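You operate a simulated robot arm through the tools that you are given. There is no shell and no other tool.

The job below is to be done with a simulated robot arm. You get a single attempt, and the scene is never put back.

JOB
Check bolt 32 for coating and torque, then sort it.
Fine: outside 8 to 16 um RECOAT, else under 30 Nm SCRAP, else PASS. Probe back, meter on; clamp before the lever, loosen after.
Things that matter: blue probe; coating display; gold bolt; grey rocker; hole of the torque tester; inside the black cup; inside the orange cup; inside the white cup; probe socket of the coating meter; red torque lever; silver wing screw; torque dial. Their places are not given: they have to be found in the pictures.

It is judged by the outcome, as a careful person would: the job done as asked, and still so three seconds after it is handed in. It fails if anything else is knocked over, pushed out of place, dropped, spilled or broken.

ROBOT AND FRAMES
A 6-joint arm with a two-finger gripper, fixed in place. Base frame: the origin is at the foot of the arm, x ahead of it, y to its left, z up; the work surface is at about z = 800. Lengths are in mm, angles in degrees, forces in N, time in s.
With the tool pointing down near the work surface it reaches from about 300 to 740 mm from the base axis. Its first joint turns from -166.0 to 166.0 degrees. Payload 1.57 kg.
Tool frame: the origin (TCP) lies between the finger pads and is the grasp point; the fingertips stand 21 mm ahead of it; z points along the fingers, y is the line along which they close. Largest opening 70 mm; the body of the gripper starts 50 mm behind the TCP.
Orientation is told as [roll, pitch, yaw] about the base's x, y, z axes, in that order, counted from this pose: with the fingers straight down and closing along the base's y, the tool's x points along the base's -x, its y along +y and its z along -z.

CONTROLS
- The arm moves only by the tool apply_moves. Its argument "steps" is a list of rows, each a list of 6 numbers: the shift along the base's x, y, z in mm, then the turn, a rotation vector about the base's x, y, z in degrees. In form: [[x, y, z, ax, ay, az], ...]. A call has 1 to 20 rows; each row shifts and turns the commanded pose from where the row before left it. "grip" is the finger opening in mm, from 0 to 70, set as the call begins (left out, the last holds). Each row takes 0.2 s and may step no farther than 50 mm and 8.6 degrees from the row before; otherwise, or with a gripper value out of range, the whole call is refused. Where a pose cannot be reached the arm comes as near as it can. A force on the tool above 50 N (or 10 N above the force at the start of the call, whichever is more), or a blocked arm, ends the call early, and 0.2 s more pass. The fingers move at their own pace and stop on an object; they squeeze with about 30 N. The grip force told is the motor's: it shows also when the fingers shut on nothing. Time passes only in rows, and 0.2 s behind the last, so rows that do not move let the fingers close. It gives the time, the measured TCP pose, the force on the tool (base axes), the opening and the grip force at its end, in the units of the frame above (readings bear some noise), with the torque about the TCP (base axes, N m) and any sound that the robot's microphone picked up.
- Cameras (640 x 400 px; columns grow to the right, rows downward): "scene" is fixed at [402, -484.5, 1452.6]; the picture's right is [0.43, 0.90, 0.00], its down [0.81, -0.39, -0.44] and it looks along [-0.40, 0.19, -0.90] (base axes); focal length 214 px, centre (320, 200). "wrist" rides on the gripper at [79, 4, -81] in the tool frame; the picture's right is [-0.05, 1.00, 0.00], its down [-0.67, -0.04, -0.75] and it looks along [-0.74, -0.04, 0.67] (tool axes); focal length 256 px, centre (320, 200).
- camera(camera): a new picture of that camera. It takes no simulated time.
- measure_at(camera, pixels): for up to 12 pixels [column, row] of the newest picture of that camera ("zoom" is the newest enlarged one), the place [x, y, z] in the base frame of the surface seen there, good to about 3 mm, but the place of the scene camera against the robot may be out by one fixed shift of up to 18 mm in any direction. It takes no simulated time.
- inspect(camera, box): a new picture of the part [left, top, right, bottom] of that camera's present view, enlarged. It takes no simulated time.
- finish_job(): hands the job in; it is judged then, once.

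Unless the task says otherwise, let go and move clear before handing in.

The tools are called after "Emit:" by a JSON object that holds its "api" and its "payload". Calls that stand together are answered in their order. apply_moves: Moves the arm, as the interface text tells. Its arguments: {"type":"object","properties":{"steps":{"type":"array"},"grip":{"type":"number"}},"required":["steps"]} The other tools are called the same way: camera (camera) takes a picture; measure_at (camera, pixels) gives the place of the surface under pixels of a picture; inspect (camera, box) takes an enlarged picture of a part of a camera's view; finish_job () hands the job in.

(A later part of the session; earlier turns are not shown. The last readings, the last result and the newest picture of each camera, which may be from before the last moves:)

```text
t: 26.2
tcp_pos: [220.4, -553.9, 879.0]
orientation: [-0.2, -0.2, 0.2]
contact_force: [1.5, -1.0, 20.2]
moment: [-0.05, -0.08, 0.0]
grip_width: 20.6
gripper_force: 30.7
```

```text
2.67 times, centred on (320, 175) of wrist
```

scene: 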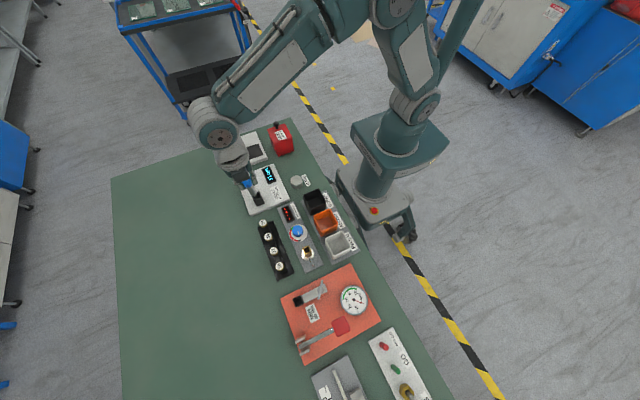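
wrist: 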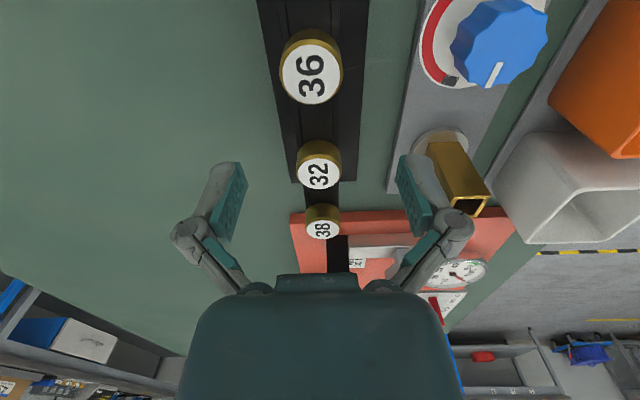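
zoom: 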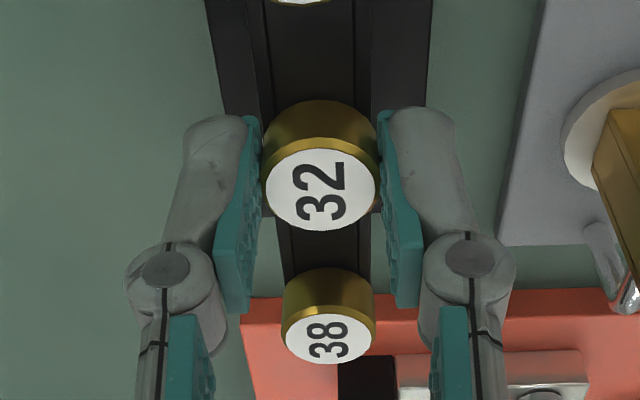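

Bolt 32 is gripped at 20.6 mm opening. I'll lift it straight out, slowly at first.

Emit:
{"api": "apply_moves", "payload": {"steps": [[0, 0, 8, 0, 0, 0], [0, 0, 15, 0, 0, 0], [0, 0, 20, 0, 0, 0], [0, 0, 25, 0, 0, 0], [0, 0, 25, 0, 0, 0], [0, 0, 0, 0, 0, 0]]}}

Emit:
{"api": "camera", "payload": {"camera": "wrist"}}

Emit:
{"api": "inspect", "payload": {"camera": "wrist", "box": [250, 50, 390, 220]}}

Emit:
{"api": "inspect", "payload": {"camera": "scene", "box": [220, 190, 310, 290]}}

```text
t: 27.6
tcp_pos: [220.5, -554.9, 970.0]
orientation: [0.1, 0.1, 0.1]
contact_force: [-0.9, 0.3, 0.1]
moment: [-0.04, 0.02, -0.02]
grip_width: 20.9
gripper_force: 30.3
```

```text
taken
```

wrist: 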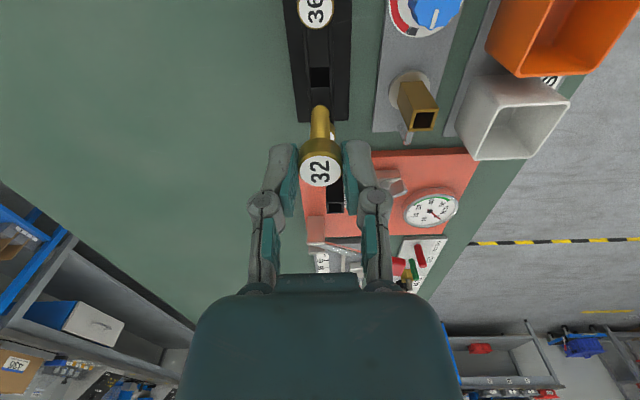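

```text
2.35 times, centred on (320, 135) of wrist
```

zoom: 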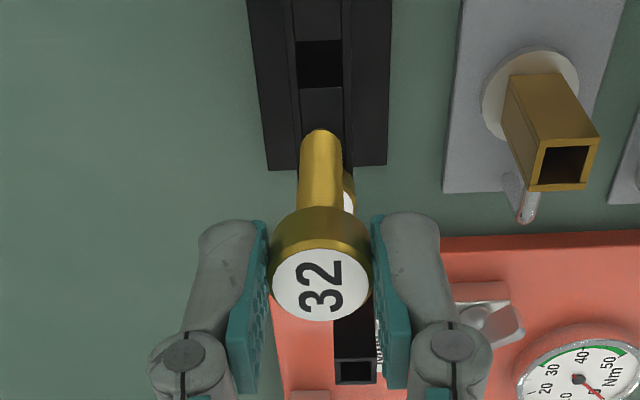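

```text
4.00 times, centred on (265, 240) of scene
```

zoom: 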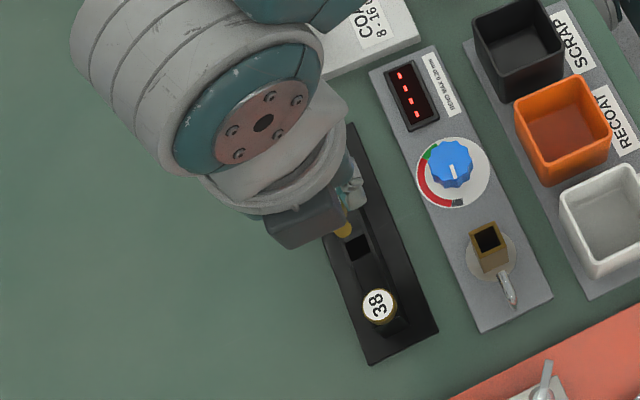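

Bolt 32 hangs upright in the grip with its shank visible. I'll measure the shank tip and the tester's hole.

Emit:
{"api": "measure_at", "payload": {"camera": "wrist", "pixels": [[320, 107], [320, 111], [320, 120], [320, 135], [320, 145], [313, 120], [327, 120], [320, 170], [328, 208], [342, 208], [336, 212], [336, 203]]}}

Emit:
{"api": "inspect", "payload": {"camera": "wrist", "box": [290, 90, 350, 200]}}

```text
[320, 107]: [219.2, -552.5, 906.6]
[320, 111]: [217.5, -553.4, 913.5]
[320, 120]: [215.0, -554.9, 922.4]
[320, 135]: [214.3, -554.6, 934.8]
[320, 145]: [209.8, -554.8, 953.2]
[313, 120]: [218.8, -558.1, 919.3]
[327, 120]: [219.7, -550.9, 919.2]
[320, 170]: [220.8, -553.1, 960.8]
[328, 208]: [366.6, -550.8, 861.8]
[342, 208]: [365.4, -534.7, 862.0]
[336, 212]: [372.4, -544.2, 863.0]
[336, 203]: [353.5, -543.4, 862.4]
```

```text
3.64 times, centred on (320, 145) of wrist
```

zoom: 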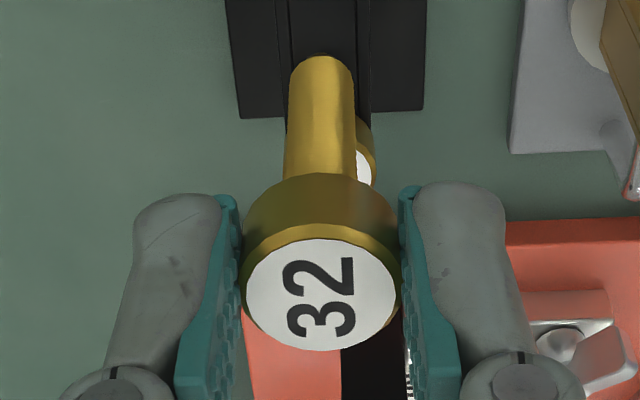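

The shank tip is at z ~906 (41 mm of shank under a head at 947–961). The tester hole is centred near (363.3,-542.7) with its rim at z 862. I'll move above it and check alignment.

Emit:
{"api": "apply_moves", "payload": {"steps": [[36, 3, 0, 0, 0, 0], [36, 3, 0, 0, 0, 0], [36, 3, 0, 0, 0, 0], [34.5, 3, 0, 0, 0, 0], [0, 0, -15, 0, 0, 0], [0, 0, -15, 0, 0, 0], [0, 0, 0, 0, 0, 0]]}}

Emit:
{"api": "camera", "payload": {"camera": "wrist"}}

Emit:
{"api": "inspect", "payload": {"camera": "wrist", "box": [280, 60, 360, 180]}}

Emit:
{"api": "inspect", "payload": {"camera": "scene", "box": [265, 255, 365, 355]}}

```text
t: 29.2
tcp_pos: [365.0, -541.6, 939.6]
orientation: [0.0, 0.0, 0.0]
contact_force: [-0.7, 0.0, 0.1]
moment: [0.0, -0.01, 0.0]
grip_width: 20.9
gripper_force: 29.6
```

```text
taken
```

wrist: 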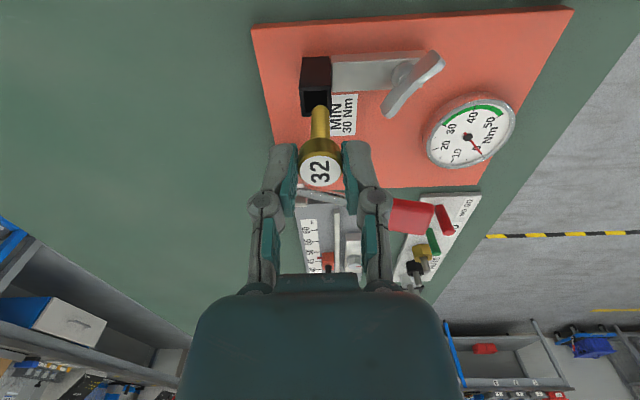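

```text
3.33 times, centred on (320, 120) of wrist
```

zoom: 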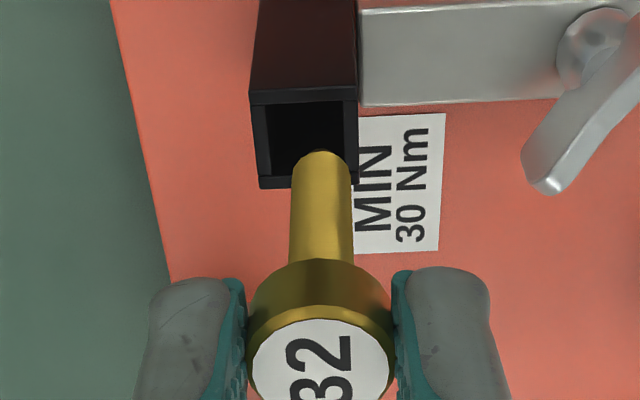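

```text
4.00 times, centred on (315, 305) of scene
```

zoom: 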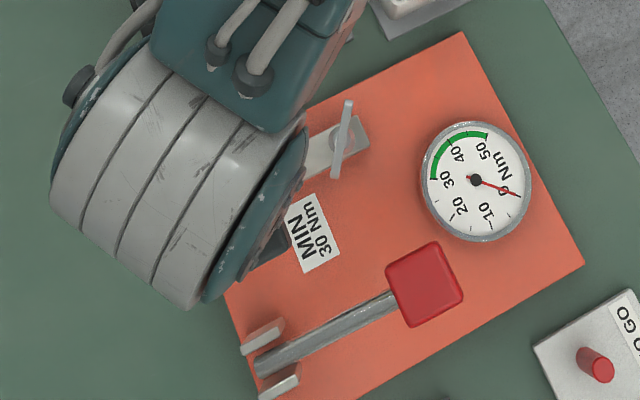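

The tip is about 2 mm too far +y (zoom column 321 against hole centre 309). I'll measure the rim edges to fix the x offset too.

Emit:
{"api": "measure_at", "payload": {"camera": "zoom", "pixels": [[300, 96], [258, 130], [353, 130], [270, 182], [255, 98], [352, 95], [280, 183], [262, 160], [320, 153], [320, 156], [320, 170], [355, 180]]}}

Emit:
{"api": "inspect", "payload": {"camera": "wrist", "box": [295, 75, 345, 125]}}

```text
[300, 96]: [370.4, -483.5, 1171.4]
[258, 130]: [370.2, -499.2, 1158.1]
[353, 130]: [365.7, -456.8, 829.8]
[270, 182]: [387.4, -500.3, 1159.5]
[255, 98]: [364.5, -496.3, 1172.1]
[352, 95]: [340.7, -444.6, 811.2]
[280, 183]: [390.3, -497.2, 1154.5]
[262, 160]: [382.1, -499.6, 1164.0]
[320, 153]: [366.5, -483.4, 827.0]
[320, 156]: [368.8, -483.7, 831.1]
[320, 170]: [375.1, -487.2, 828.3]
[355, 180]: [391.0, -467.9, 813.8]
```

```text
8.00 times, centred on (320, 100) of wrist
```

zoom: 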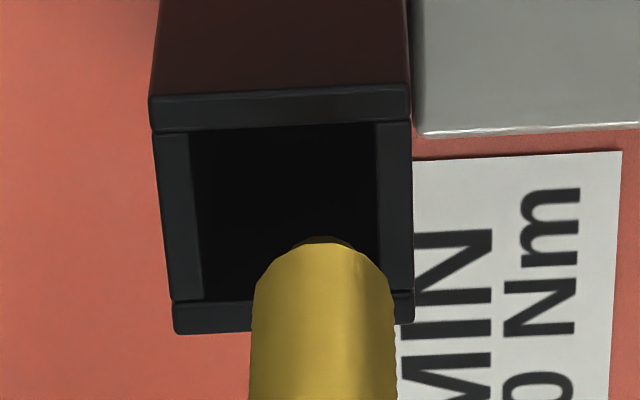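

The earlier zoom measurements were taken on the wrong picture (the newest zoom was of the scene). I'll measure on this new wrist zoom.

Emit:
{"api": "measure_at", "payload": {"camera": "zoom", "pixels": [[280, 112], [175, 220], [393, 200], [215, 315], [170, 112], [392, 105], [190, 315], [320, 110], [408, 302], [323, 250], [323, 280], [323, 330]]}}

```text
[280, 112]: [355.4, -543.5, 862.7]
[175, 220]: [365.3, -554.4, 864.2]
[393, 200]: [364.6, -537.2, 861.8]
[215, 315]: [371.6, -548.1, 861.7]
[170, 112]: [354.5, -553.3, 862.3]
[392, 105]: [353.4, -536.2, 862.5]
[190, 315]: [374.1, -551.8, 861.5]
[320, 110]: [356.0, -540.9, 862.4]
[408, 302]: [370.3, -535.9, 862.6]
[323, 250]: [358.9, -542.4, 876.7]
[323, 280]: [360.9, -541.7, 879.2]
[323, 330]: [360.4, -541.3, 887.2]
```

Wall mid-points put the hole centre at about (363.7,-544.8), and the tip is roughly 2.8 mm too far in +y. I'll shift −2.8 in y and lower until the tip is just above the rim, so alignment can be judged directly.

Emit:
{"api": "apply_moves", "payload": {"steps": [[0, -2.8, 0, 0, 0, 0], [0, 0, -5, 0, 0, 0], [0, 0, -4, 0, 0, 0], [0, 0, 0, 0, 0, 0], [0, 0, 0, 0, 0, 0]]}}

Emit:
{"api": "inspect", "payload": {"camera": "wrist", "box": [295, 75, 345, 125]}}

Emit:
{"api": "measure_at", "payload": {"camera": "zoom", "pixels": [[300, 120], [180, 230], [393, 220], [215, 320], [170, 130], [323, 250], [323, 280], [323, 330], [260, 330], [385, 330]]}}

```text
t: 30.4
tcp_pos: [363.0, -544.9, 931.4]
orientation: [0.0, 0.0, 0.1]
contact_force: [-0.6, -0.7, -0.8]
moment: [-0.02, 0.02, -0.01]
grip_width: 20.8
gripper_force: 29.6
```

```text
8.00 times, centred on (320, 100) of wrist
```

zoom: 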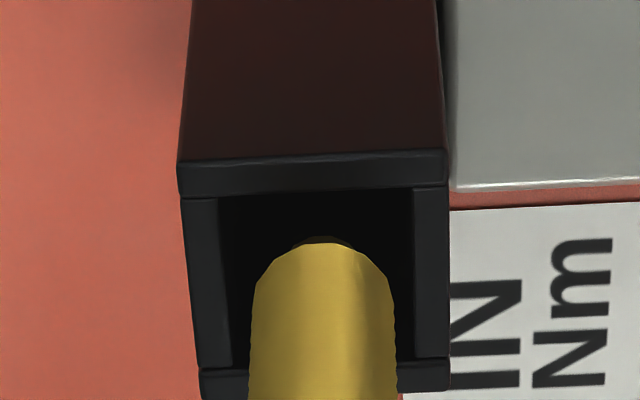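

```text
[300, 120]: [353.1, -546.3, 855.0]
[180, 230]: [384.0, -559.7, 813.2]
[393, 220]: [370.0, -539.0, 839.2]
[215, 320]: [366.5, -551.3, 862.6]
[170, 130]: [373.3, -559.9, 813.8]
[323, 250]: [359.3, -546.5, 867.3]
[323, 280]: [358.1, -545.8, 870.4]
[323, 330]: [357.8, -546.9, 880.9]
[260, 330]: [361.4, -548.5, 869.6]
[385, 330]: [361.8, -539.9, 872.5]
```

In y the shank is now centred in the hole (zoom 318 against 323). In x it looks a little near the front wall, so I'll shift +1.2 mm and lower 4 mm to judge again at rim level.

Emit:
{"api": "apply_moves", "payload": {"steps": [[1.2, -0.3, 0, 0, 0, 0], [0, 0, -2, 0, 0, 0], [0, 0, -2, 0, 0, 0], [0, 0, 0, 0, 0, 0], [0, 0, 0, 0, 0, 0]]}}

Emit:
{"api": "inspect", "payload": {"camera": "wrist", "box": [295, 75, 345, 125]}}

Emit:
{"api": "inspect", "payload": {"camera": "scene", "box": [270, 270, 340, 340]}}

```text
t: 31.6
tcp_pos: [363.7, -546.3, 926.8]
orientation: [0.0, 0.1, 0.1]
contact_force: [0.7, 0.6, 0.0]
moment: [-0.05, -0.03, -0.01]
grip_width: 20.8
gripper_force: 30.3
```

```text
8.00 times, centred on (320, 100) of wrist
```

zoom: 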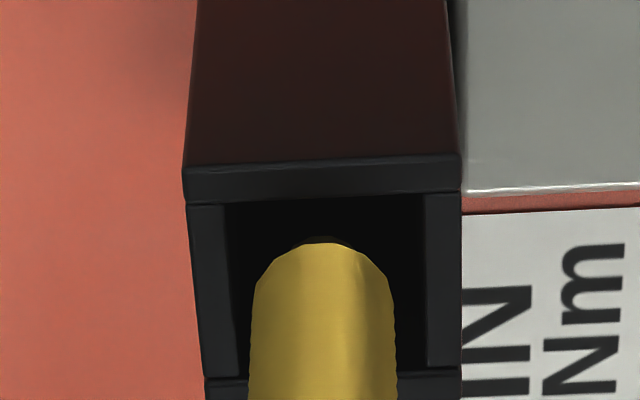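

```text
5.71 times, centred on (305, 305) of scene
```

zoom: 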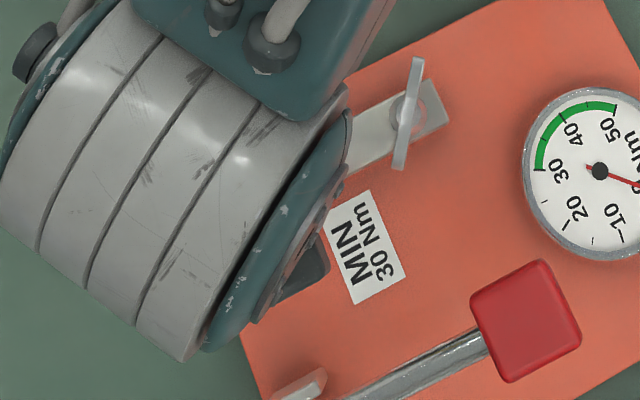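

At rim level the tip is centred in y and only about 1.5 mm toward the front wall. I'll shift +1.2 in x and lower slowly.

Emit:
{"api": "apply_moves", "payload": {"steps": [[1.2, 0.2, 0, 0, 0, 0], [0, 0, -2, 0, 0, 0], [0, 0, -2, 0, 0, 0], [0, 0, -2, 0, 0, 0], [0, 0, 0, 0, 0, 0]]}}

Emit:
{"api": "inspect", "payload": {"camera": "wrist", "box": [285, 75, 355, 145]}}

```text
t: 32.8
tcp_pos: [364.8, -544.7, 920.0]
orientation: [0.0, -0.1, 0.0]
contact_force: [-8.0, -0.9, 1.8]
moment: [-0.03, 0.47, 0.01]
grip_width: 21.0
gripper_force: 29.4
```

```text
5.71 times, centred on (320, 110) of wrist
```

zoom: 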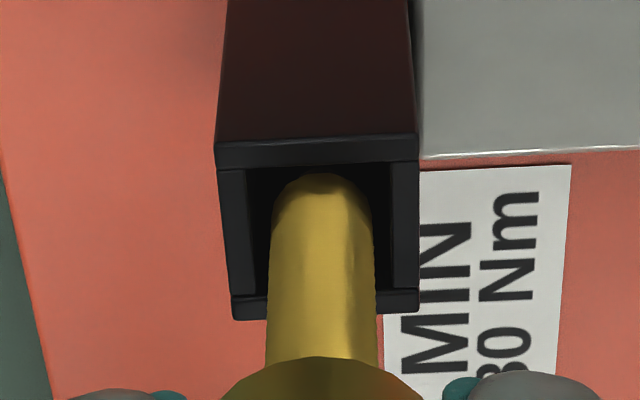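

The tip is in the hole, and −8 N in x says it's touching the back wall. I'll shift back −1.5 mm in x and go down gently.

Emit:
{"api": "apply_moves", "payload": {"steps": [[-1.5, 0, 0, 0, 0, 0], [0, 0, -1, 0, 0, 0], [0, 0, 0, 0, 0, 0]]}}

```text
t: 33.6
tcp_pos: [364.8, -544.9, 919.6]
orientation: [0.1, -0.1, 0.1]
contact_force: [0.9, 0.2, -1.3]
moment: [0.04, -0.01, -0.01]
grip_width: 20.9
gripper_force: 30.1
```

The side force is gone. Continuing down toward seating at about TCP z 886.

Emit:
{"api": "apply_moves", "payload": {"steps": [[0, 0, -5, 0, 0, 0], [0, 0, -5, 0, 0, 0], [0, 0, -5, 0, 0, 0], [0, 0, 0, 0, 0, 0]]}}

Emit:
{"api": "apply_moves", "payload": {"steps": [[0, 0, -4, 0, 0, 0], [0, 0, -4, 0, 0, 0], [0, 0, 0, 0, 0, 0]]}}

Emit:
{"api": "camera", "payload": {"camera": "wrist"}}

Emit:
{"api": "inspect", "payload": {"camera": "wrist", "box": [260, 80, 380, 200]}}

```text
t: 34.6
tcp_pos: [362.2, -544.7, 905.2]
orientation: [0.0, 0.1, 0.1]
contact_force: [-0.5, 0.6, -0.8]
moment: [0.01, 0.01, -0.02]
grip_width: 20.7
gripper_force: 30.1
```

```text
t: 35.4
tcp_pos: [364.1, -545.5, 896.3]
orientation: [0.0, 0.1, 0.1]
contact_force: [0.2, 0.0, -0.9]
moment: [0.03, 0.01, 0.03]
grip_width: 21.1
gripper_force: 30.3
```

```text
taken
```

wrist: 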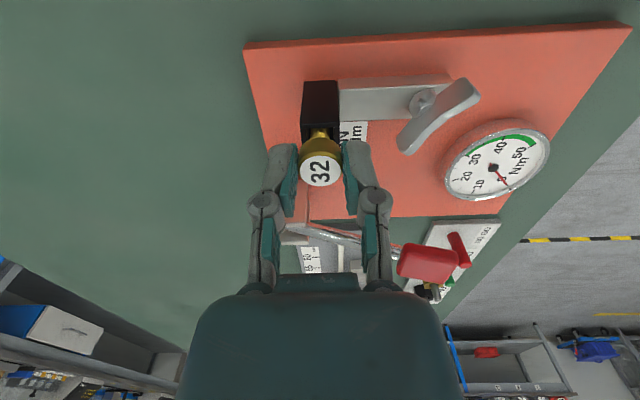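

```text
3.33 times, centred on (320, 140) of wrist
```

zoom: 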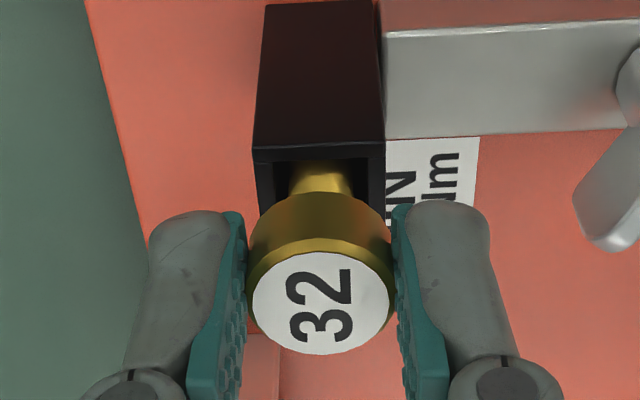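

About 10 mm remain before the head rests on the rim. I'll lower in small steps and watch the force.

Emit:
{"api": "apply_moves", "payload": {"steps": [[0, 0, -3, 0, 0, 0], [0, 0, -3, 0, 0, 0], [0, 0, 0, 0, 0, 0]]}}

Emit:
{"api": "apply_moves", "payload": {"steps": [[0, 0, -1.5, 0, 0, 0], [0, 0, -1, 0, 0, 0], [0, 0, 0, 0, 0, 0]]}}

Emit:
{"api": "inspect", "payload": {"camera": "wrist", "box": [260, 80, 380, 200]}}

```text
t: 36.2
tcp_pos: [365.0, -545.3, 892.0]
orientation: [0.0, 0.1, 0.1]
contact_force: [-0.6, -0.2, -0.2]
moment: [0.02, 0.0, -0.01]
grip_width: 20.6
gripper_force: 30.2
```

```text
t: 37.0
tcp_pos: [363.6, -544.6, 889.1]
orientation: [0.0, 0.0, 0.1]
contact_force: [0.8, -0.9, -1.0]
moment: [-0.03, 0.01, 0.01]
grip_width: 20.8
gripper_force: 30.0
```

```text
3.33 times, centred on (320, 140) of wrist
```

zoom: 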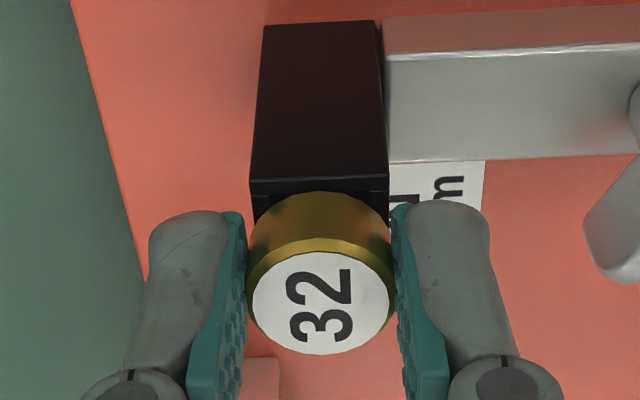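

Nearly seated, with no force yet. A few more 1 mm steps.

Emit:
{"api": "apply_moves", "payload": {"steps": [[0, 0, -1, 0, 0, 0], [0, 0, -1, 0, 0, 0], [0, 0, 0, 0, 0, 0]]}}

Emit:
{"api": "measure_at", "payload": {"camera": "zoom", "pixels": [[318, 300], [318, 220], [318, 196], [318, 186], [318, 160]]}}

```text
t: 37.8
tcp_pos: [364.6, -545.9, 887.0]
orientation: [0.0, 0.1, 0.2]
contact_force: [-0.5, 0.4, 2.7]
moment: [0.01, 0.0, 0.0]
grip_width: 20.9
gripper_force: 29.8
```

```text
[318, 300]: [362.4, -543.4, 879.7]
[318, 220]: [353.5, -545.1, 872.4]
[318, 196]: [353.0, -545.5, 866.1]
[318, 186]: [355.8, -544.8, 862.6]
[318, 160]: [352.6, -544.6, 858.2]
```

First contact at 2.7 N, z 887. One more small press, then release and rise.

Emit:
{"api": "apply_moves", "payload": {"steps": [[0, 0, -0.8, 0, 0, 0], [0, 0, 0, 0, 0, 0]]}}

Emit:
{"api": "apply_moves", "payload": {"steps": [[0, 0, 0, 0, 0, 0], [0, 0, 0, 0, 0, 0], [0, 0, 0, 0, 0, 0]], "grip": 70}}

Emit:
{"api": "apply_moves", "payload": {"steps": [[0, 0, 15, 0, 0, 0], [0, 0, 25, 0, 0, 0], [0, 0, 30, 0, 0, 0], [-30, 20, 0, 0, 0, 0], [-30, 20, 0, 0, 0, 0], [-30, 10, 0, 0, 0, 0], [0, 0, 0, 0, 0, 0]]}}

Emit:
{"api": "camera", "payload": {"camera": "wrist"}}

Emit:
{"api": "inspect", "payload": {"camera": "wrist", "box": [240, 70, 420, 210]}}

Emit:
{"api": "inspect", "payload": {"camera": "scene", "box": [270, 260, 380, 360]}}

```text
t: 38.4
tcp_pos: [365.4, -546.0, 887.3]
orientation: [-0.1, -0.1, 0.1]
contact_force: [0.5, 1.1, 10.9]
moment: [-0.02, -0.05, -0.01]
grip_width: 20.8
gripper_force: 30.2
```

```text
t: 39.2
tcp_pos: [363.7, -545.4, 885.6]
orientation: [0.0, 0.0, 0.1]
contact_force: [-0.4, 1.0, -0.3]
moment: [-0.01, -0.01, 0.0]
grip_width: 69.9
gripper_force: 0.1
```

```text
t: 40.8
tcp_pos: [273.8, -494.9, 955.6]
orientation: [0.0, 0.0, 0.0]
contact_force: [-0.4, -0.4, -0.6]
moment: [-0.02, -0.05, -0.01]
grip_width: 69.8
gripper_force: 0.1
```

```text
taken
```

wrist: 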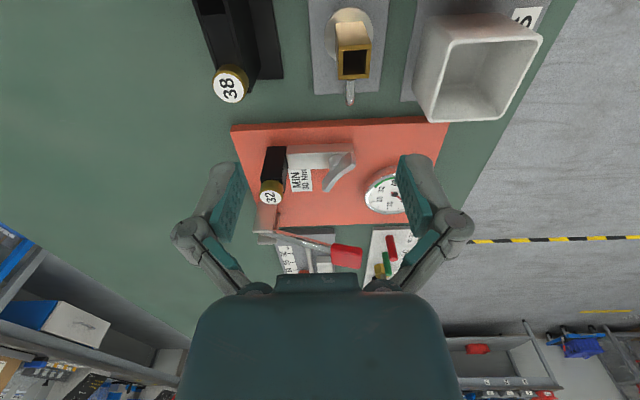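

```text
2.86 times, centred on (330, 140) of wrist
```

zoom: 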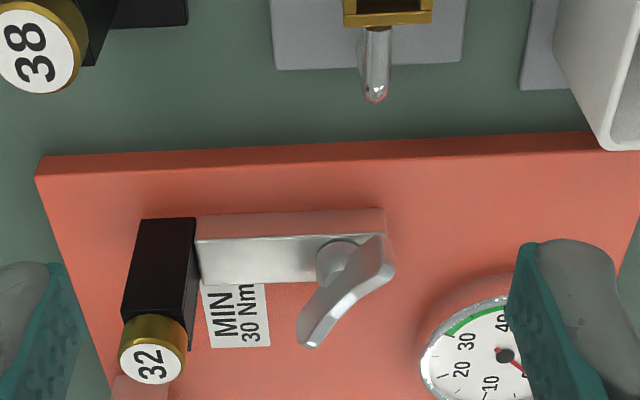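

```text
4.00 times, centred on (325, 310) of scene
```

zoom: 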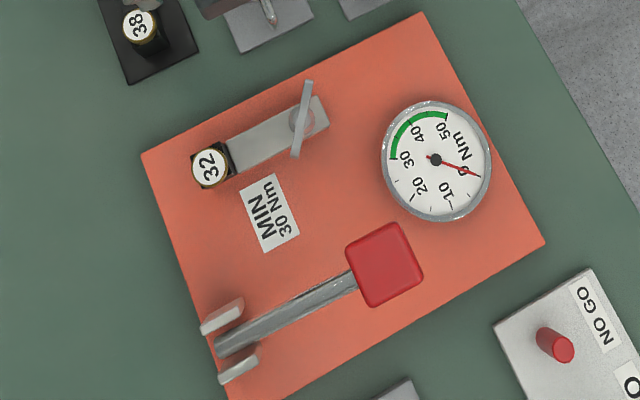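

Bolt 32 sits seated in the tester (scene zoom (208,167)) and the dial is at 0. I'll measure the wing screw's shape and angle.

Emit:
{"api": "measure_at", "payload": {"camera": "scene", "pixels": [[325, 290], [326, 286], [327, 282], [324, 294], [323, 298], [322, 300], [327, 280], [328, 291], [322, 288]]}}

Emit:
{"api": "inspect", "payload": {"camera": "wrist", "box": [310, 135, 370, 200]}}

Emit:
{"api": "measure_at", "payload": {"camera": "wrist", "pixels": [[324, 189], [328, 184], [333, 178], [340, 170], [346, 163], [351, 157], [333, 160], [335, 165], [300, 160], [352, 150], [352, 165], [268, 197]]}}

```text
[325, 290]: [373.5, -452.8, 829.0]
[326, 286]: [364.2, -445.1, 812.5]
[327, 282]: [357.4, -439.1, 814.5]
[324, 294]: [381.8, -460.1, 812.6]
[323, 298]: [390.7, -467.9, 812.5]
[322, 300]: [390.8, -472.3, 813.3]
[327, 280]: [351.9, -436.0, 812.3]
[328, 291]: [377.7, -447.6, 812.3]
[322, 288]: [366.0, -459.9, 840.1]
```

```text
6.15 times, centred on (340, 168) of wrist
```

zoom: 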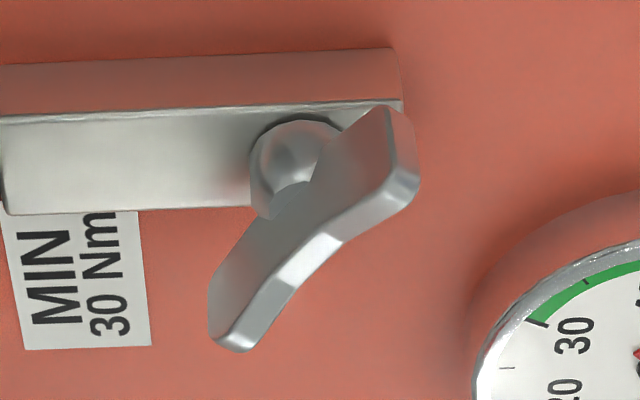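

```text
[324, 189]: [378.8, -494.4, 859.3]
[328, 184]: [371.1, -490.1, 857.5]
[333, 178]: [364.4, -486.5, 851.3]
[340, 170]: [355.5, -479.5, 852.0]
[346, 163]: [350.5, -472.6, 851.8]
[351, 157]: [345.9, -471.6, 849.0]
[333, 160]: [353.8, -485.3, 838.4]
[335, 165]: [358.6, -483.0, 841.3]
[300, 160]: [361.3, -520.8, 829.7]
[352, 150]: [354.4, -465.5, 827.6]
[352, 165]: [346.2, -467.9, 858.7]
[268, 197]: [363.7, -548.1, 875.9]
```

The wing is an upright plate with ends near (379,-495) and (346,-468), so its centre is about (362,-481) and it lies at about −38°. I'll turn the gripper −38° so it closes across the plate, and hover above it.

Emit:
{"api": "apply_moves", "payload": {"steps": [[18, 3, 0, 0, 0, -7.6], [18, 3, 0, 0, 0, -7.6], [18, 3, 0, 0, 0, -7.6], [18, 3, 0, 0, 0, -7.6], [16, 1.6, 0, 0, 0, -7.6], [0, 0, -15, 0, 0, 0], [0, 0, -15, 0, 0, 0], [0, 0, 0, 0, 0, 0]], "grip": 40}}

Emit:
{"api": "camera", "payload": {"camera": "wrist"}}

Emit:
{"api": "inspect", "payload": {"camera": "wrist", "box": [240, 60, 400, 220]}}

Emit:
{"api": "camera", "payload": {"camera": "scene"}}

```text
t: 42.6
tcp_pos: [361.6, -482.3, 924.8]
orientation: [0.1, 0.1, -38.0]
contact_force: [-0.2, -0.8, 0.5]
moment: [0.06, -0.01, -0.03]
grip_width: 39.8
gripper_force: 0.0
```

```text
taken
```

wrist: 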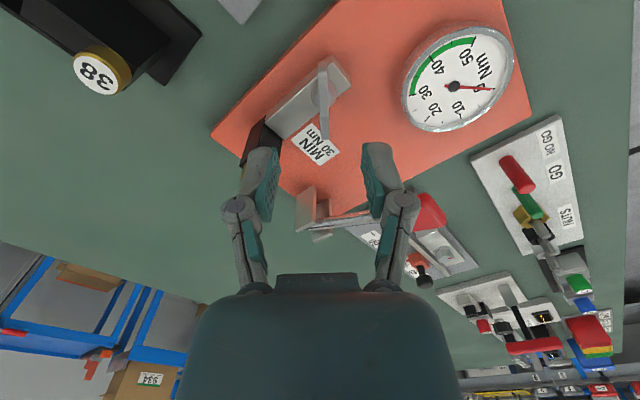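

```text
2.50 times, centred on (320, 140) of wrist
```

zoom: 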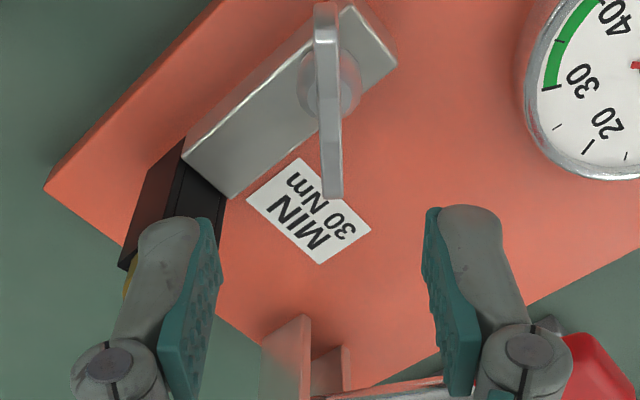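

```text
taken
```

scene: 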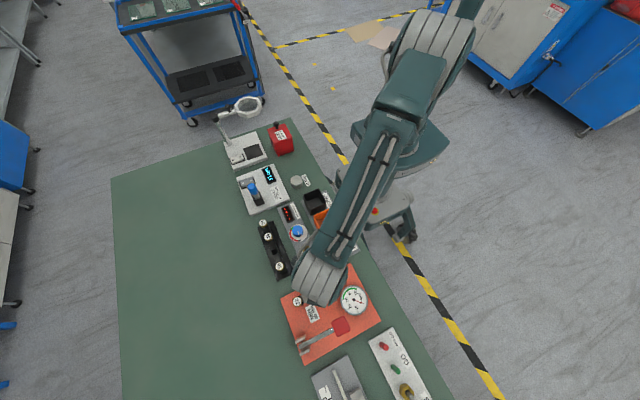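

The wing shows edge-on at (323,62)–(323,138), about 2 mm off to the right and 2.5 mm back from my axis. I'll correct by (−0.8,+3.1) and descend most of the way.

Emit:
{"api": "apply_moves", "payload": {"steps": [[-0.8, 3.1, 0, 0, 0, 0], [0, 0, -15, 0, 0, 0], [0, 0, -15, 0, 0, 0], [0, 0, 0, 0, 0, 0]]}}

Emit:
{"api": "camera", "payload": {"camera": "wrist"}}

Emit:
{"api": "inspect", "payload": {"camera": "wrist", "box": [240, 60, 400, 220]}}

Emit:
{"api": "measure_at", "payload": {"camera": "zoom", "pixels": [[326, 60], [326, 110], [326, 160], [326, 200], [326, 240], [326, 260]]}}

```text
t: 43.6
tcp_pos: [361.4, -478.9, 894.1]
orientation: [0.0, 0.0, -37.9]
contact_force: [-0.8, -0.1, -0.8]
moment: [0.0, -0.01, 0.01]
grip_width: 39.7
gripper_force: 0.1
```

```text
taken
```

wrist: 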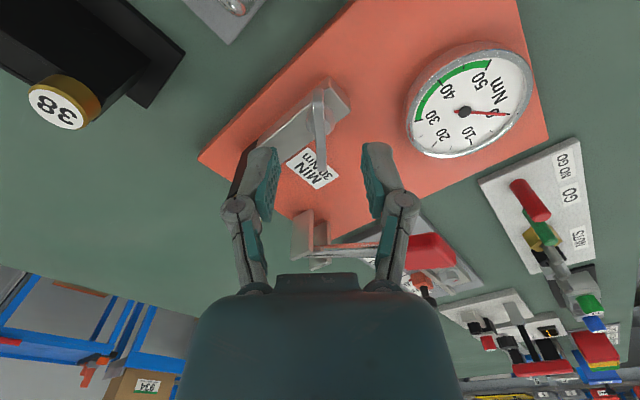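

```text
2.50 times, centred on (320, 140) of wrist
```

zoom: 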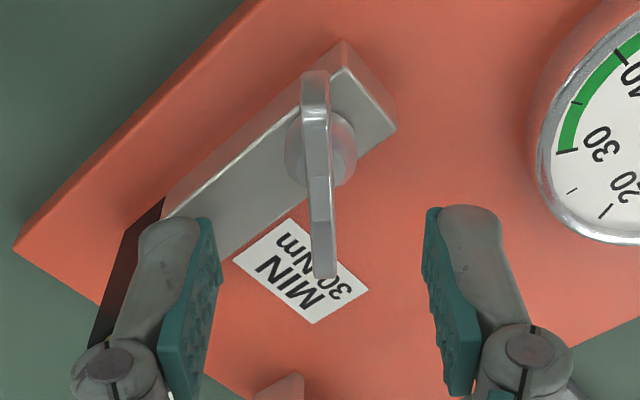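

```text
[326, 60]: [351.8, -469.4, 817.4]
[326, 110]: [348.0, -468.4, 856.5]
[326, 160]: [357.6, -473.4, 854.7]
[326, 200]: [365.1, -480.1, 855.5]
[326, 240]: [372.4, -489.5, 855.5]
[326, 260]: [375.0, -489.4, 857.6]
```

The wing is now centred between the open fingers (zoom columns 315–325), with its top at z ~856. I'll lower to TCP z about 869 and close on it.

Emit:
{"api": "apply_moves", "payload": {"steps": [[0, 0, -10, 0, 0, 0], [0, 0, -10, 0, 0, 0], [0, 0, -5, 0, 0, 0], [0, 0, 0, 0, 0, 0]]}}

Emit:
{"api": "inspect", "payload": {"camera": "wrist", "box": [220, 80, 420, 260]}}

```text
t: 44.6
tcp_pos: [361.3, -477.9, 871.9]
orientation: [0.0, -0.1, -37.8]
contact_force: [-0.6, -0.5, 1.1]
moment: [0.04, 0.03, 0.02]
grip_width: 39.7
gripper_force: 0.0
```

```text
2.22 times, centred on (320, 170) of wrist
```

zoom: 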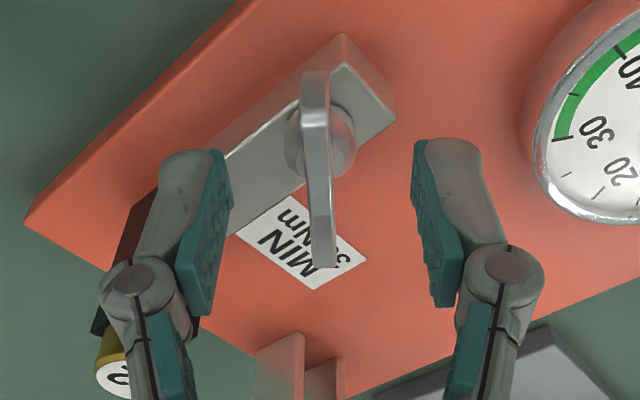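

The fingers straddle the wing and bolt 32 is clear of them. Closing on the wing.

Emit:
{"api": "apply_moves", "payload": {"steps": [[0, 0, -1, 0, 0, 0], [0, 0, 0, 0, 0, 0], [0, 0, 0, 0, 0, 0]], "grip": 0}}

Emit:
{"api": "inspect", "payload": {"camera": "wrist", "box": [220, 80, 420, 260]}}

```text
t: 45.4
tcp_pos: [360.7, -478.5, 871.3]
orientation: [-0.1, -0.1, -37.9]
contact_force: [2.4, -0.8, 14.1]
moment: [0.48, 0.59, 0.02]
grip_width: 6.1
gripper_force: 32.2
```

```text
2.22 times, centred on (320, 170) of wrist
```

zoom: 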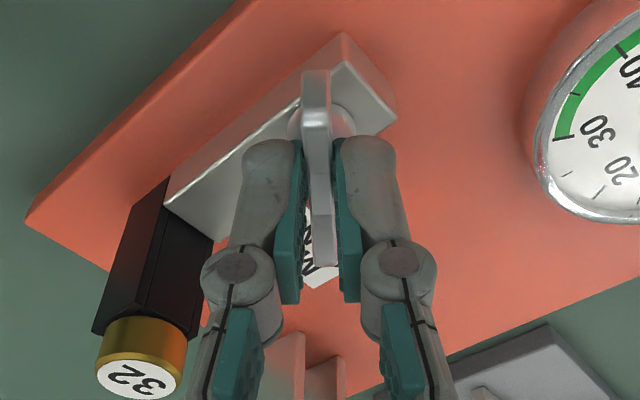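

The wing is gripped at 6.1 mm, with some upward contact of 14 N. I'll relieve it 1.5 mm upward, then turn clockwise by 16° as a first try.

Emit:
{"api": "apply_moves", "payload": {"steps": [[0, 0, 1.5, 0, 0, 0], [0, 0, 0, 0, 0, 0]]}}

Emit:
{"api": "apply_moves", "payload": {"steps": [[0, 0, 0, 0, 0, -5], [0, 0, 0, 0, 0, -5], [0, 0, 0, 0, 0, -6], [0, 0, 0, 0, 0, 0]]}}

Emit:
{"api": "inspect", "payload": {"camera": "wrist", "box": [220, 80, 420, 260]}}

```text
t: 46.0
tcp_pos: [360.7, -479.1, 871.5]
orientation: [0.0, 0.0, -38.0]
contact_force: [0.9, -0.9, 1.2]
moment: [-0.64, -0.79, 0.01]
grip_width: 6.0
gripper_force: 31.5
```

```text
t: 47.0
tcp_pos: [362.5, -478.0, 871.6]
orientation: [-0.1, 0.1, -53.9]
contact_force: [9.7, 4.1, 1.5]
moment: [0.23, -0.07, 0.03]
grip_width: 6.3
gripper_force: 32.1
```

```text
2.22 times, centred on (320, 170) of wrist
```

zoom: 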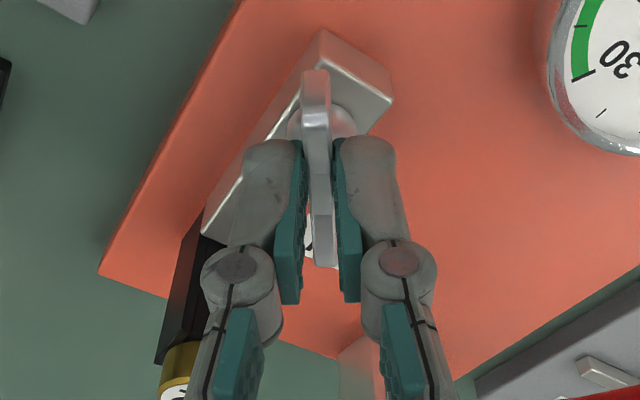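

The wing turned with the gripper, with low resistance and a small sideways reaction. I'll continue clockwise with a slight centring correction.

Emit:
{"api": "apply_moves", "payload": {"steps": [[0.6, 0.3, 0, 0, 0, -6], [0, 0, 0, 0, 0, -7], [0, 0, 0, 0, 0, -7], [0, 0, 0, 0, 0, 0]]}}

Emit:
{"api": "apply_moves", "payload": {"steps": [[0, 0, 0, 0, 0, -7], [0, 0, 0, 0, 0, -7], [0, 0, 0, 0, 0, 0]]}}

Emit:
{"api": "inspect", "payload": {"camera": "wrist", "box": [220, 80, 420, 260]}}

```text
t: 48.0
tcp_pos: [363.6, -475.5, 871.6]
orientation: [0.0, 0.0, -74.0]
contact_force: [28.5, 9.3, -2.6]
moment: [0.77, -0.29, 0.15]
grip_width: 6.1
gripper_force: 32.1
```

```text
t: 48.8
tcp_pos: [364.9, -475.4, 870.7]
orientation: [0.1, 0.0, -87.9]
contact_force: [47.8, 8.5, -9.9]
moment: [-0.42, -0.84, 0.27]
grip_width: 6.0
gripper_force: 31.8
```

```text
2.22 times, centred on (320, 170) of wrist
```

zoom: 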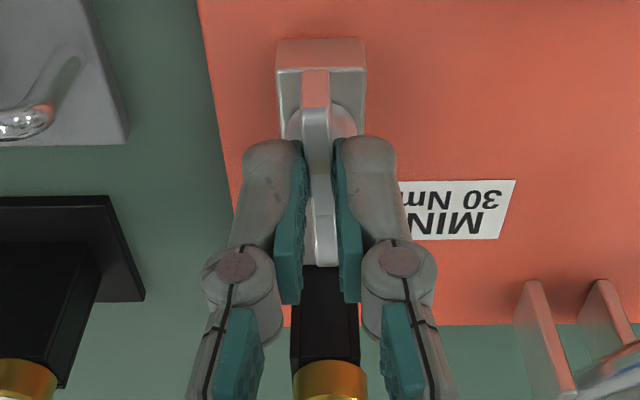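

The wing has turned about 50° and sideways force has risen to +48 N in x, so my grip is a few mm off the screw's axis. I'll ease the TCP along that force before turning further.

Emit:
{"api": "apply_moves", "payload": {"steps": [[1.2, 0.3, 0, 0, 0, 0], [1.2, 0.3, 0, 0, 0, 0], [0, 0, 0, 0, 0, 0]]}}

```text
t: 49.6
tcp_pos: [365.7, -476.6, 871.2]
orientation: [-0.1, 0.2, -87.9]
contact_force: [33.0, 8.3, -7.6]
moment: [0.02, -0.55, 0.21]
grip_width: 6.1
gripper_force: 31.9
```

The force eased to 33 N for 2.4 mm of shift. Continuing to follow it.

Emit:
{"api": "apply_moves", "payload": {"steps": [[1.5, 0.4, 0, 0, 0, 0], [1.5, 0.4, 0, 0, 0, 0], [0, 0, 0, 0, 0, 0]]}}

Emit:
{"api": "inspect", "payload": {"camera": "wrist", "box": [220, 80, 420, 260]}}

```text
t: 50.4
tcp_pos: [365.2, -477.1, 871.8]
orientation: [-0.2, 0.1, -87.9]
contact_force: [7.3, 6.4, -3.5]
moment: [-0.1, -0.15, 0.07]
grip_width: 5.9
gripper_force: 31.9
```

```text
2.22 times, centred on (320, 170) of wrist
```

zoom: 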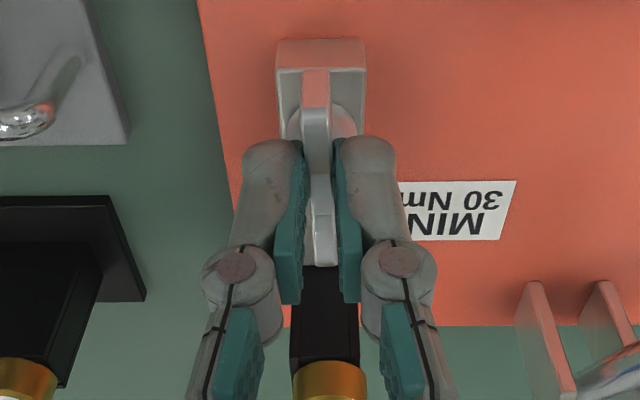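

The force is nearly gone and the wing now lines up with the arm, but no stop has been felt. I'll continue clockwise, moving the TCP along the small arc.

Emit:
{"api": "apply_moves", "payload": {"steps": [[0.9, 0.3, 0, 0, 0, -7], [0.73, 0.1, 0, 0, 0, -7], [0.73, 0, 0, 0, 0, -7], [0, 0, 0, 0, 0, 0]]}}

Emit:
{"api": "inspect", "payload": {"camera": "wrist", "box": [220, 80, 420, 260]}}

```text
t: 51.4
tcp_pos: [366.8, -476.3, 871.4]
orientation: [-0.2, -0.1, -109.1]
contact_force: [-17.8, 2.2, 0.7]
moment: [0.37, 0.19, -0.09]
grip_width: 6.2
gripper_force: 32.3
```

```text
2.22 times, centred on (320, 170) of wrist
```

zoom: 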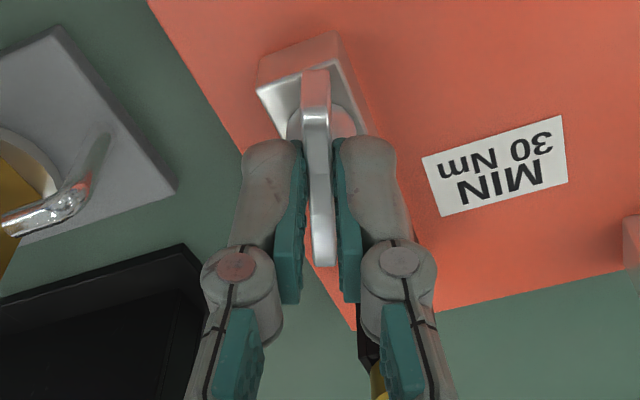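

71° turned so far, with −18 N in x meaning I've over-shifted slightly. I'll back off 2.5 mm while continuing clockwise.

Emit:
{"api": "apply_moves", "payload": {"steps": [[-1.3, 0, 0, 0, 0, 0], [-1.2, 0, 0, 0, 0, -6], [0.3, 0, 0, 0, 0, -6], [0, 0, 0, 0, 0, 0]]}}

Emit:
{"api": "inspect", "payload": {"camera": "wrist", "box": [220, 80, 420, 260]}}

```text
t: 52.4
tcp_pos: [369.2, -476.4, 871.9]
orientation: [0.0, 0.0, -121.0]
contact_force: [-1.8, -7.8, -8.0]
moment: [0.44, -0.31, -0.04]
grip_width: 6.1
gripper_force: 31.9
```

```text
2.22 times, centred on (320, 170) of wrist
```

zoom: 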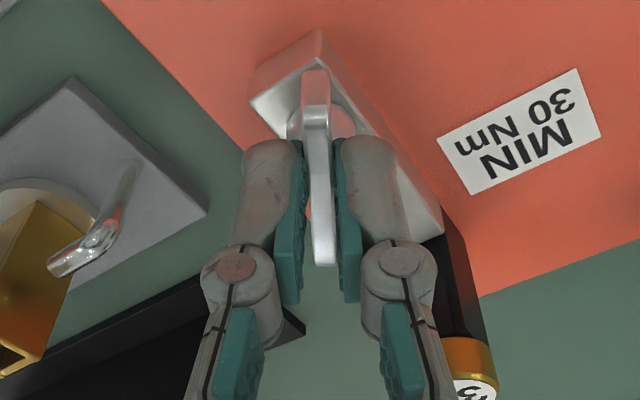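

83° turned with no stop and no sound yet. Continuing clockwise and watching for resistance.

Emit:
{"api": "apply_moves", "payload": {"steps": [[0.3, -0.5, 0, 0, 0, -7], [0.3, -0.4, 0, 0, 0, -7], [0.3, -0.3, 0, 0, 0, -7], [0, 0, 0, 0, 0, 0]]}}

Emit:
{"api": "inspect", "payload": {"camera": "wrist", "box": [220, 80, 420, 260]}}

```text
t: 53.4
tcp_pos: [367.7, -478.6, 870.7]
orientation: [-0.1, 0.0, -142.1]
contact_force: [12.3, -16.1, -11.7]
moment: [-0.45, 0.1, 0.06]
grip_width: 6.0
gripper_force: 32.3
```

```text
2.22 times, centred on (320, 170) of wrist
```

zoom: 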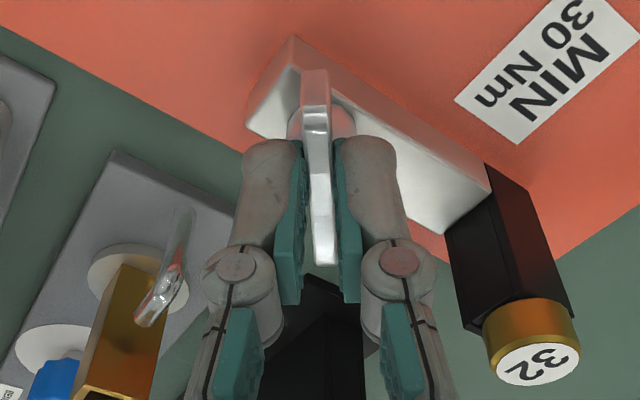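

104° turned with no hard stop. I'll follow the side force (+12,−16) and continue a little further.

Emit:
{"api": "apply_moves", "payload": {"steps": [[1, -1.5, 0, 0, 0, -4], [0.5, -1.0, 0, 0, 0, -7], [0.3, -0.7, 0, 0, 0, -7], [0, 0, 0, 0, 0, 0]]}}

Emit:
{"api": "camera", "payload": {"camera": "scene"}}

Emit:
{"api": "inspect", "payload": {"camera": "wrist", "box": [220, 80, 420, 260]}}

```text
t: 54.4
tcp_pos: [370.8, -480.3, 871.1]
orientation: [-0.2, -0.1, -160.0]
contact_force: [8.1, -3.4, -11.4]
moment: [0.17, -0.71, 0.03]
grip_width: 6.2
gripper_force: 32.1
```

```text
taken
```

scene: 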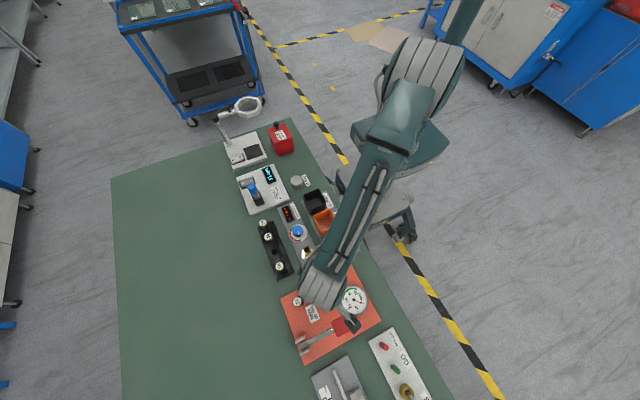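

```text
2.22 times, centred on (320, 170) of wrist
```

zoom: 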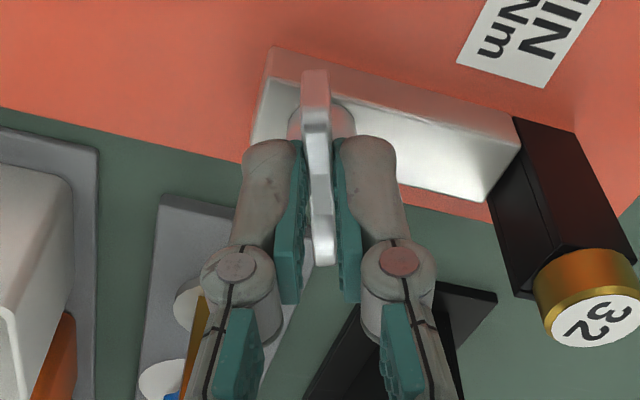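

122° turned, still without a firm stop. I'll keep going in small increments until it resists.

Emit:
{"api": "apply_moves", "payload": {"steps": [[1, -0.8, -1, 0, 0, -7], [0, -0.8, -0.5, 0, 0, -7], [0, 0, 0, 0, 0, 0]]}}

Emit:
{"api": "apply_moves", "payload": {"steps": [[-0.2, -0.7, 0, 0, 0, -7], [-0.3, -0.7, 0, 0, 0, -7], [0, 0, 0, 0, 0, 0]]}}

Emit:
{"api": "inspect", "payload": {"camera": "wrist", "box": [220, 80, 420, 260]}}

```text
t: 55.2
tcp_pos: [371.0, -481.9, 870.7]
orientation: [-0.1, -0.1, -174.0]
contact_force: [0.7, 7.8, 6.7]
moment: [0.1, 0.48, -0.04]
grip_width: 6.2
gripper_force: 32.1
```

```text
t: 56.0
tcp_pos: [370.4, -483.1, 870.2]
orientation: [-0.1, -0.1, 171.9]
contact_force: [0.2, 10.1, 8.1]
moment: [0.21, 0.44, -0.07]
grip_width: 6.0
gripper_force: 31.9
```

```text
2.22 times, centred on (320, 170) of wrist
```

zoom: 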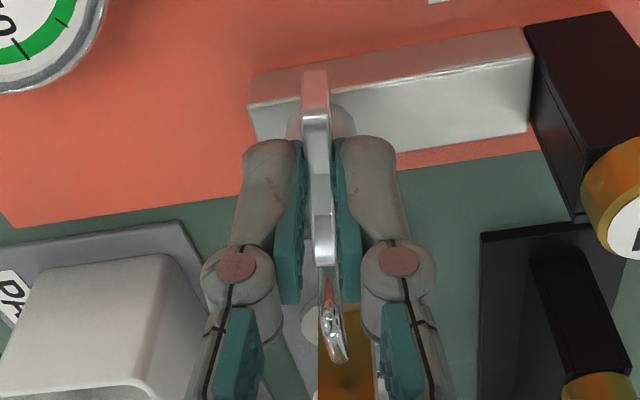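

150° turned, still no stop. I'll go to about 180°, then release and look at the result.

Emit:
{"api": "apply_moves", "payload": {"steps": [[-0.6, 0.2, 0.5, 0, 0, -7], [-0.5, -0.5, 0.5, 0, 0, -7], [0, 0, 0, 0, 0, 0]]}}

Emit:
{"api": "apply_moves", "payload": {"steps": [[-0.6, -0.4, 0, 0, 0, -8], [-0.6, -0.4, 0, 0, 0, -8], [0, 0, 0, 0, 0, 0]]}}

Emit:
{"api": "inspect", "payload": {"camera": "wrist", "box": [220, 80, 420, 260]}}

```text
t: 56.8
tcp_pos: [370.2, -483.7, 871.0]
orientation: [0.0, -0.2, 158.0]
contact_force: [6.3, 7.1, 0.5]
moment: [0.01, -0.48, 0.48]
grip_width: 6.2
gripper_force: 31.8
```

```text
t: 57.6
tcp_pos: [369.7, -484.0, 869.9]
orientation: [-0.1, -0.2, 142.0]
contact_force: [13.2, 9.3, -0.5]
moment: [0.22, -0.12, 0.55]
grip_width: 10.7
gripper_force: 32.3
```

```text
2.22 times, centred on (320, 170) of wrist
```

zoom: 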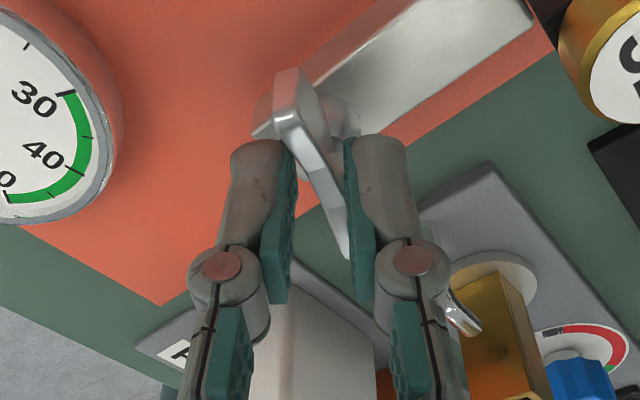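

The wing hit its stop: moment rose to 0.55 N·m and the plate skewed in the grip at yaw ~150, about 160° of turn in total. It's clamped, so I'll open, rise and move clear.

Emit:
{"api": "apply_moves", "payload": {"steps": [[0, 0, 0, 0, 0, 0], [0, 0, 0, 0, 0, 0]], "grip": 45}}

Emit:
{"api": "apply_moves", "payload": {"steps": [[0, 0, 10, 0, 0, 0], [0, 0, 20, 0, 0, 0], [0, 0, 25, 0, 0, 0], [0, 0, 30, 0, 0, 0], [0, 0, 0, 0, 0, 0]]}}

Emit:
{"api": "camera", "payload": {"camera": "wrist"}}

Emit:
{"api": "camera", "payload": {"camera": "scene"}}

```text
t: 58.2
tcp_pos: [367.5, -484.1, 869.5]
orientation: [0.1, -0.1, 142.0]
contact_force: [0.4, -0.3, 0.6]
moment: [0.04, 0.02, 0.02]
grip_width: 45.0
gripper_force: 0.0
```

```text
t: 59.4
tcp_pos: [367.4, -484.3, 954.4]
orientation: [0.0, -0.1, 142.2]
contact_force: [-1.0, -0.1, -0.4]
moment: [0.03, 0.02, 0.04]
grip_width: 45.0
gripper_force: 0.1
```

```text
taken
```

wrist: 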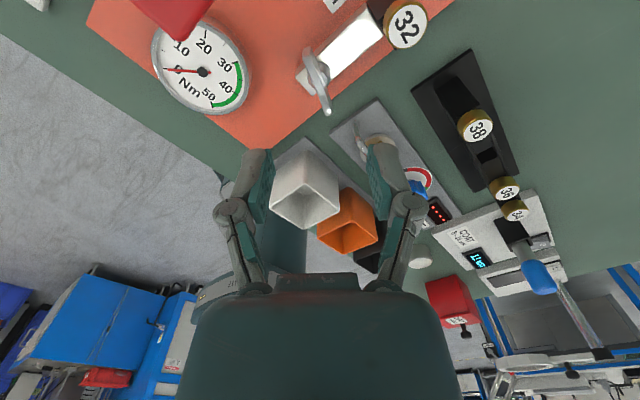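

```text
taken
```

scene: 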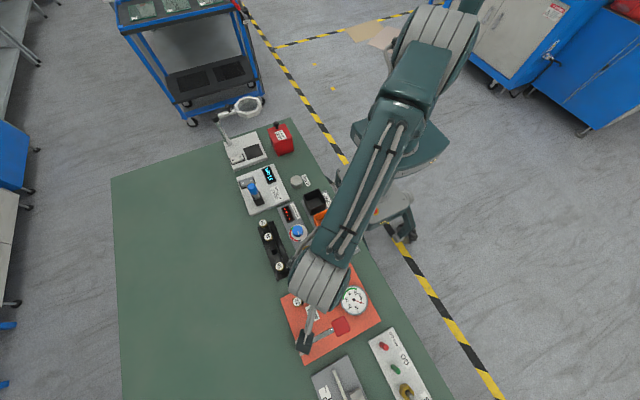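

The wing is clear of the fingers and turned to its stop, and bolt 32 still sits in the tester. Now I'll measure the red lever knob with the scene camera (correcting for its shift).

Emit:
{"api": "inspect", "payload": {"camera": "scene", "box": [285, 280, 375, 370]}}

Emit:
{"api": "measure_at", "payload": {"camera": "scene", "pixels": [[338, 318], [346, 322], [341, 326], [335, 322], [349, 328], [340, 333], [354, 299]]}}

Emit:
{"api": "inspect", "payload": {"camera": "wrist", "box": [270, 0, 450, 120]}}

```text
4.44 times, centred on (330, 325) of scene
```

zoom: 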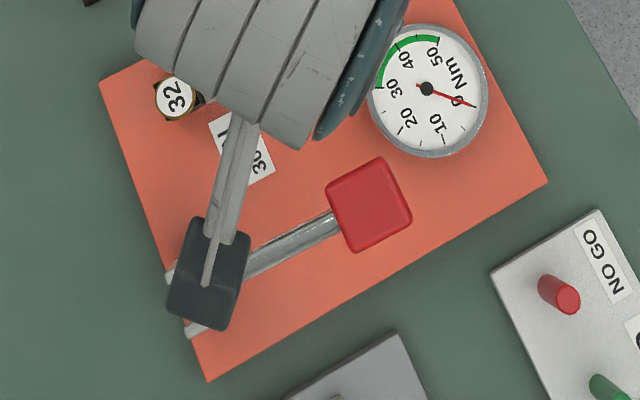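

```text
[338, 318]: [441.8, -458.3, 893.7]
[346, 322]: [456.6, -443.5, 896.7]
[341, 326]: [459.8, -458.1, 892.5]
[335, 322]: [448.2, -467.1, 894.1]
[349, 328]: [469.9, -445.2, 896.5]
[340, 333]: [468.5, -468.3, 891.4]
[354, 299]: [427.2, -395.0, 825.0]
```

```text
3.33 times, centred on (360, 60) of wrist
```

zoom: 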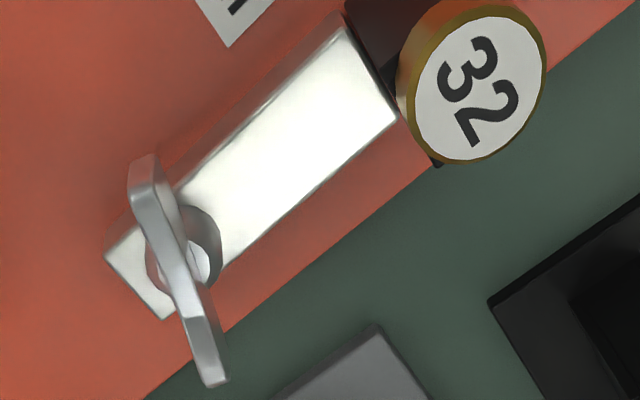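

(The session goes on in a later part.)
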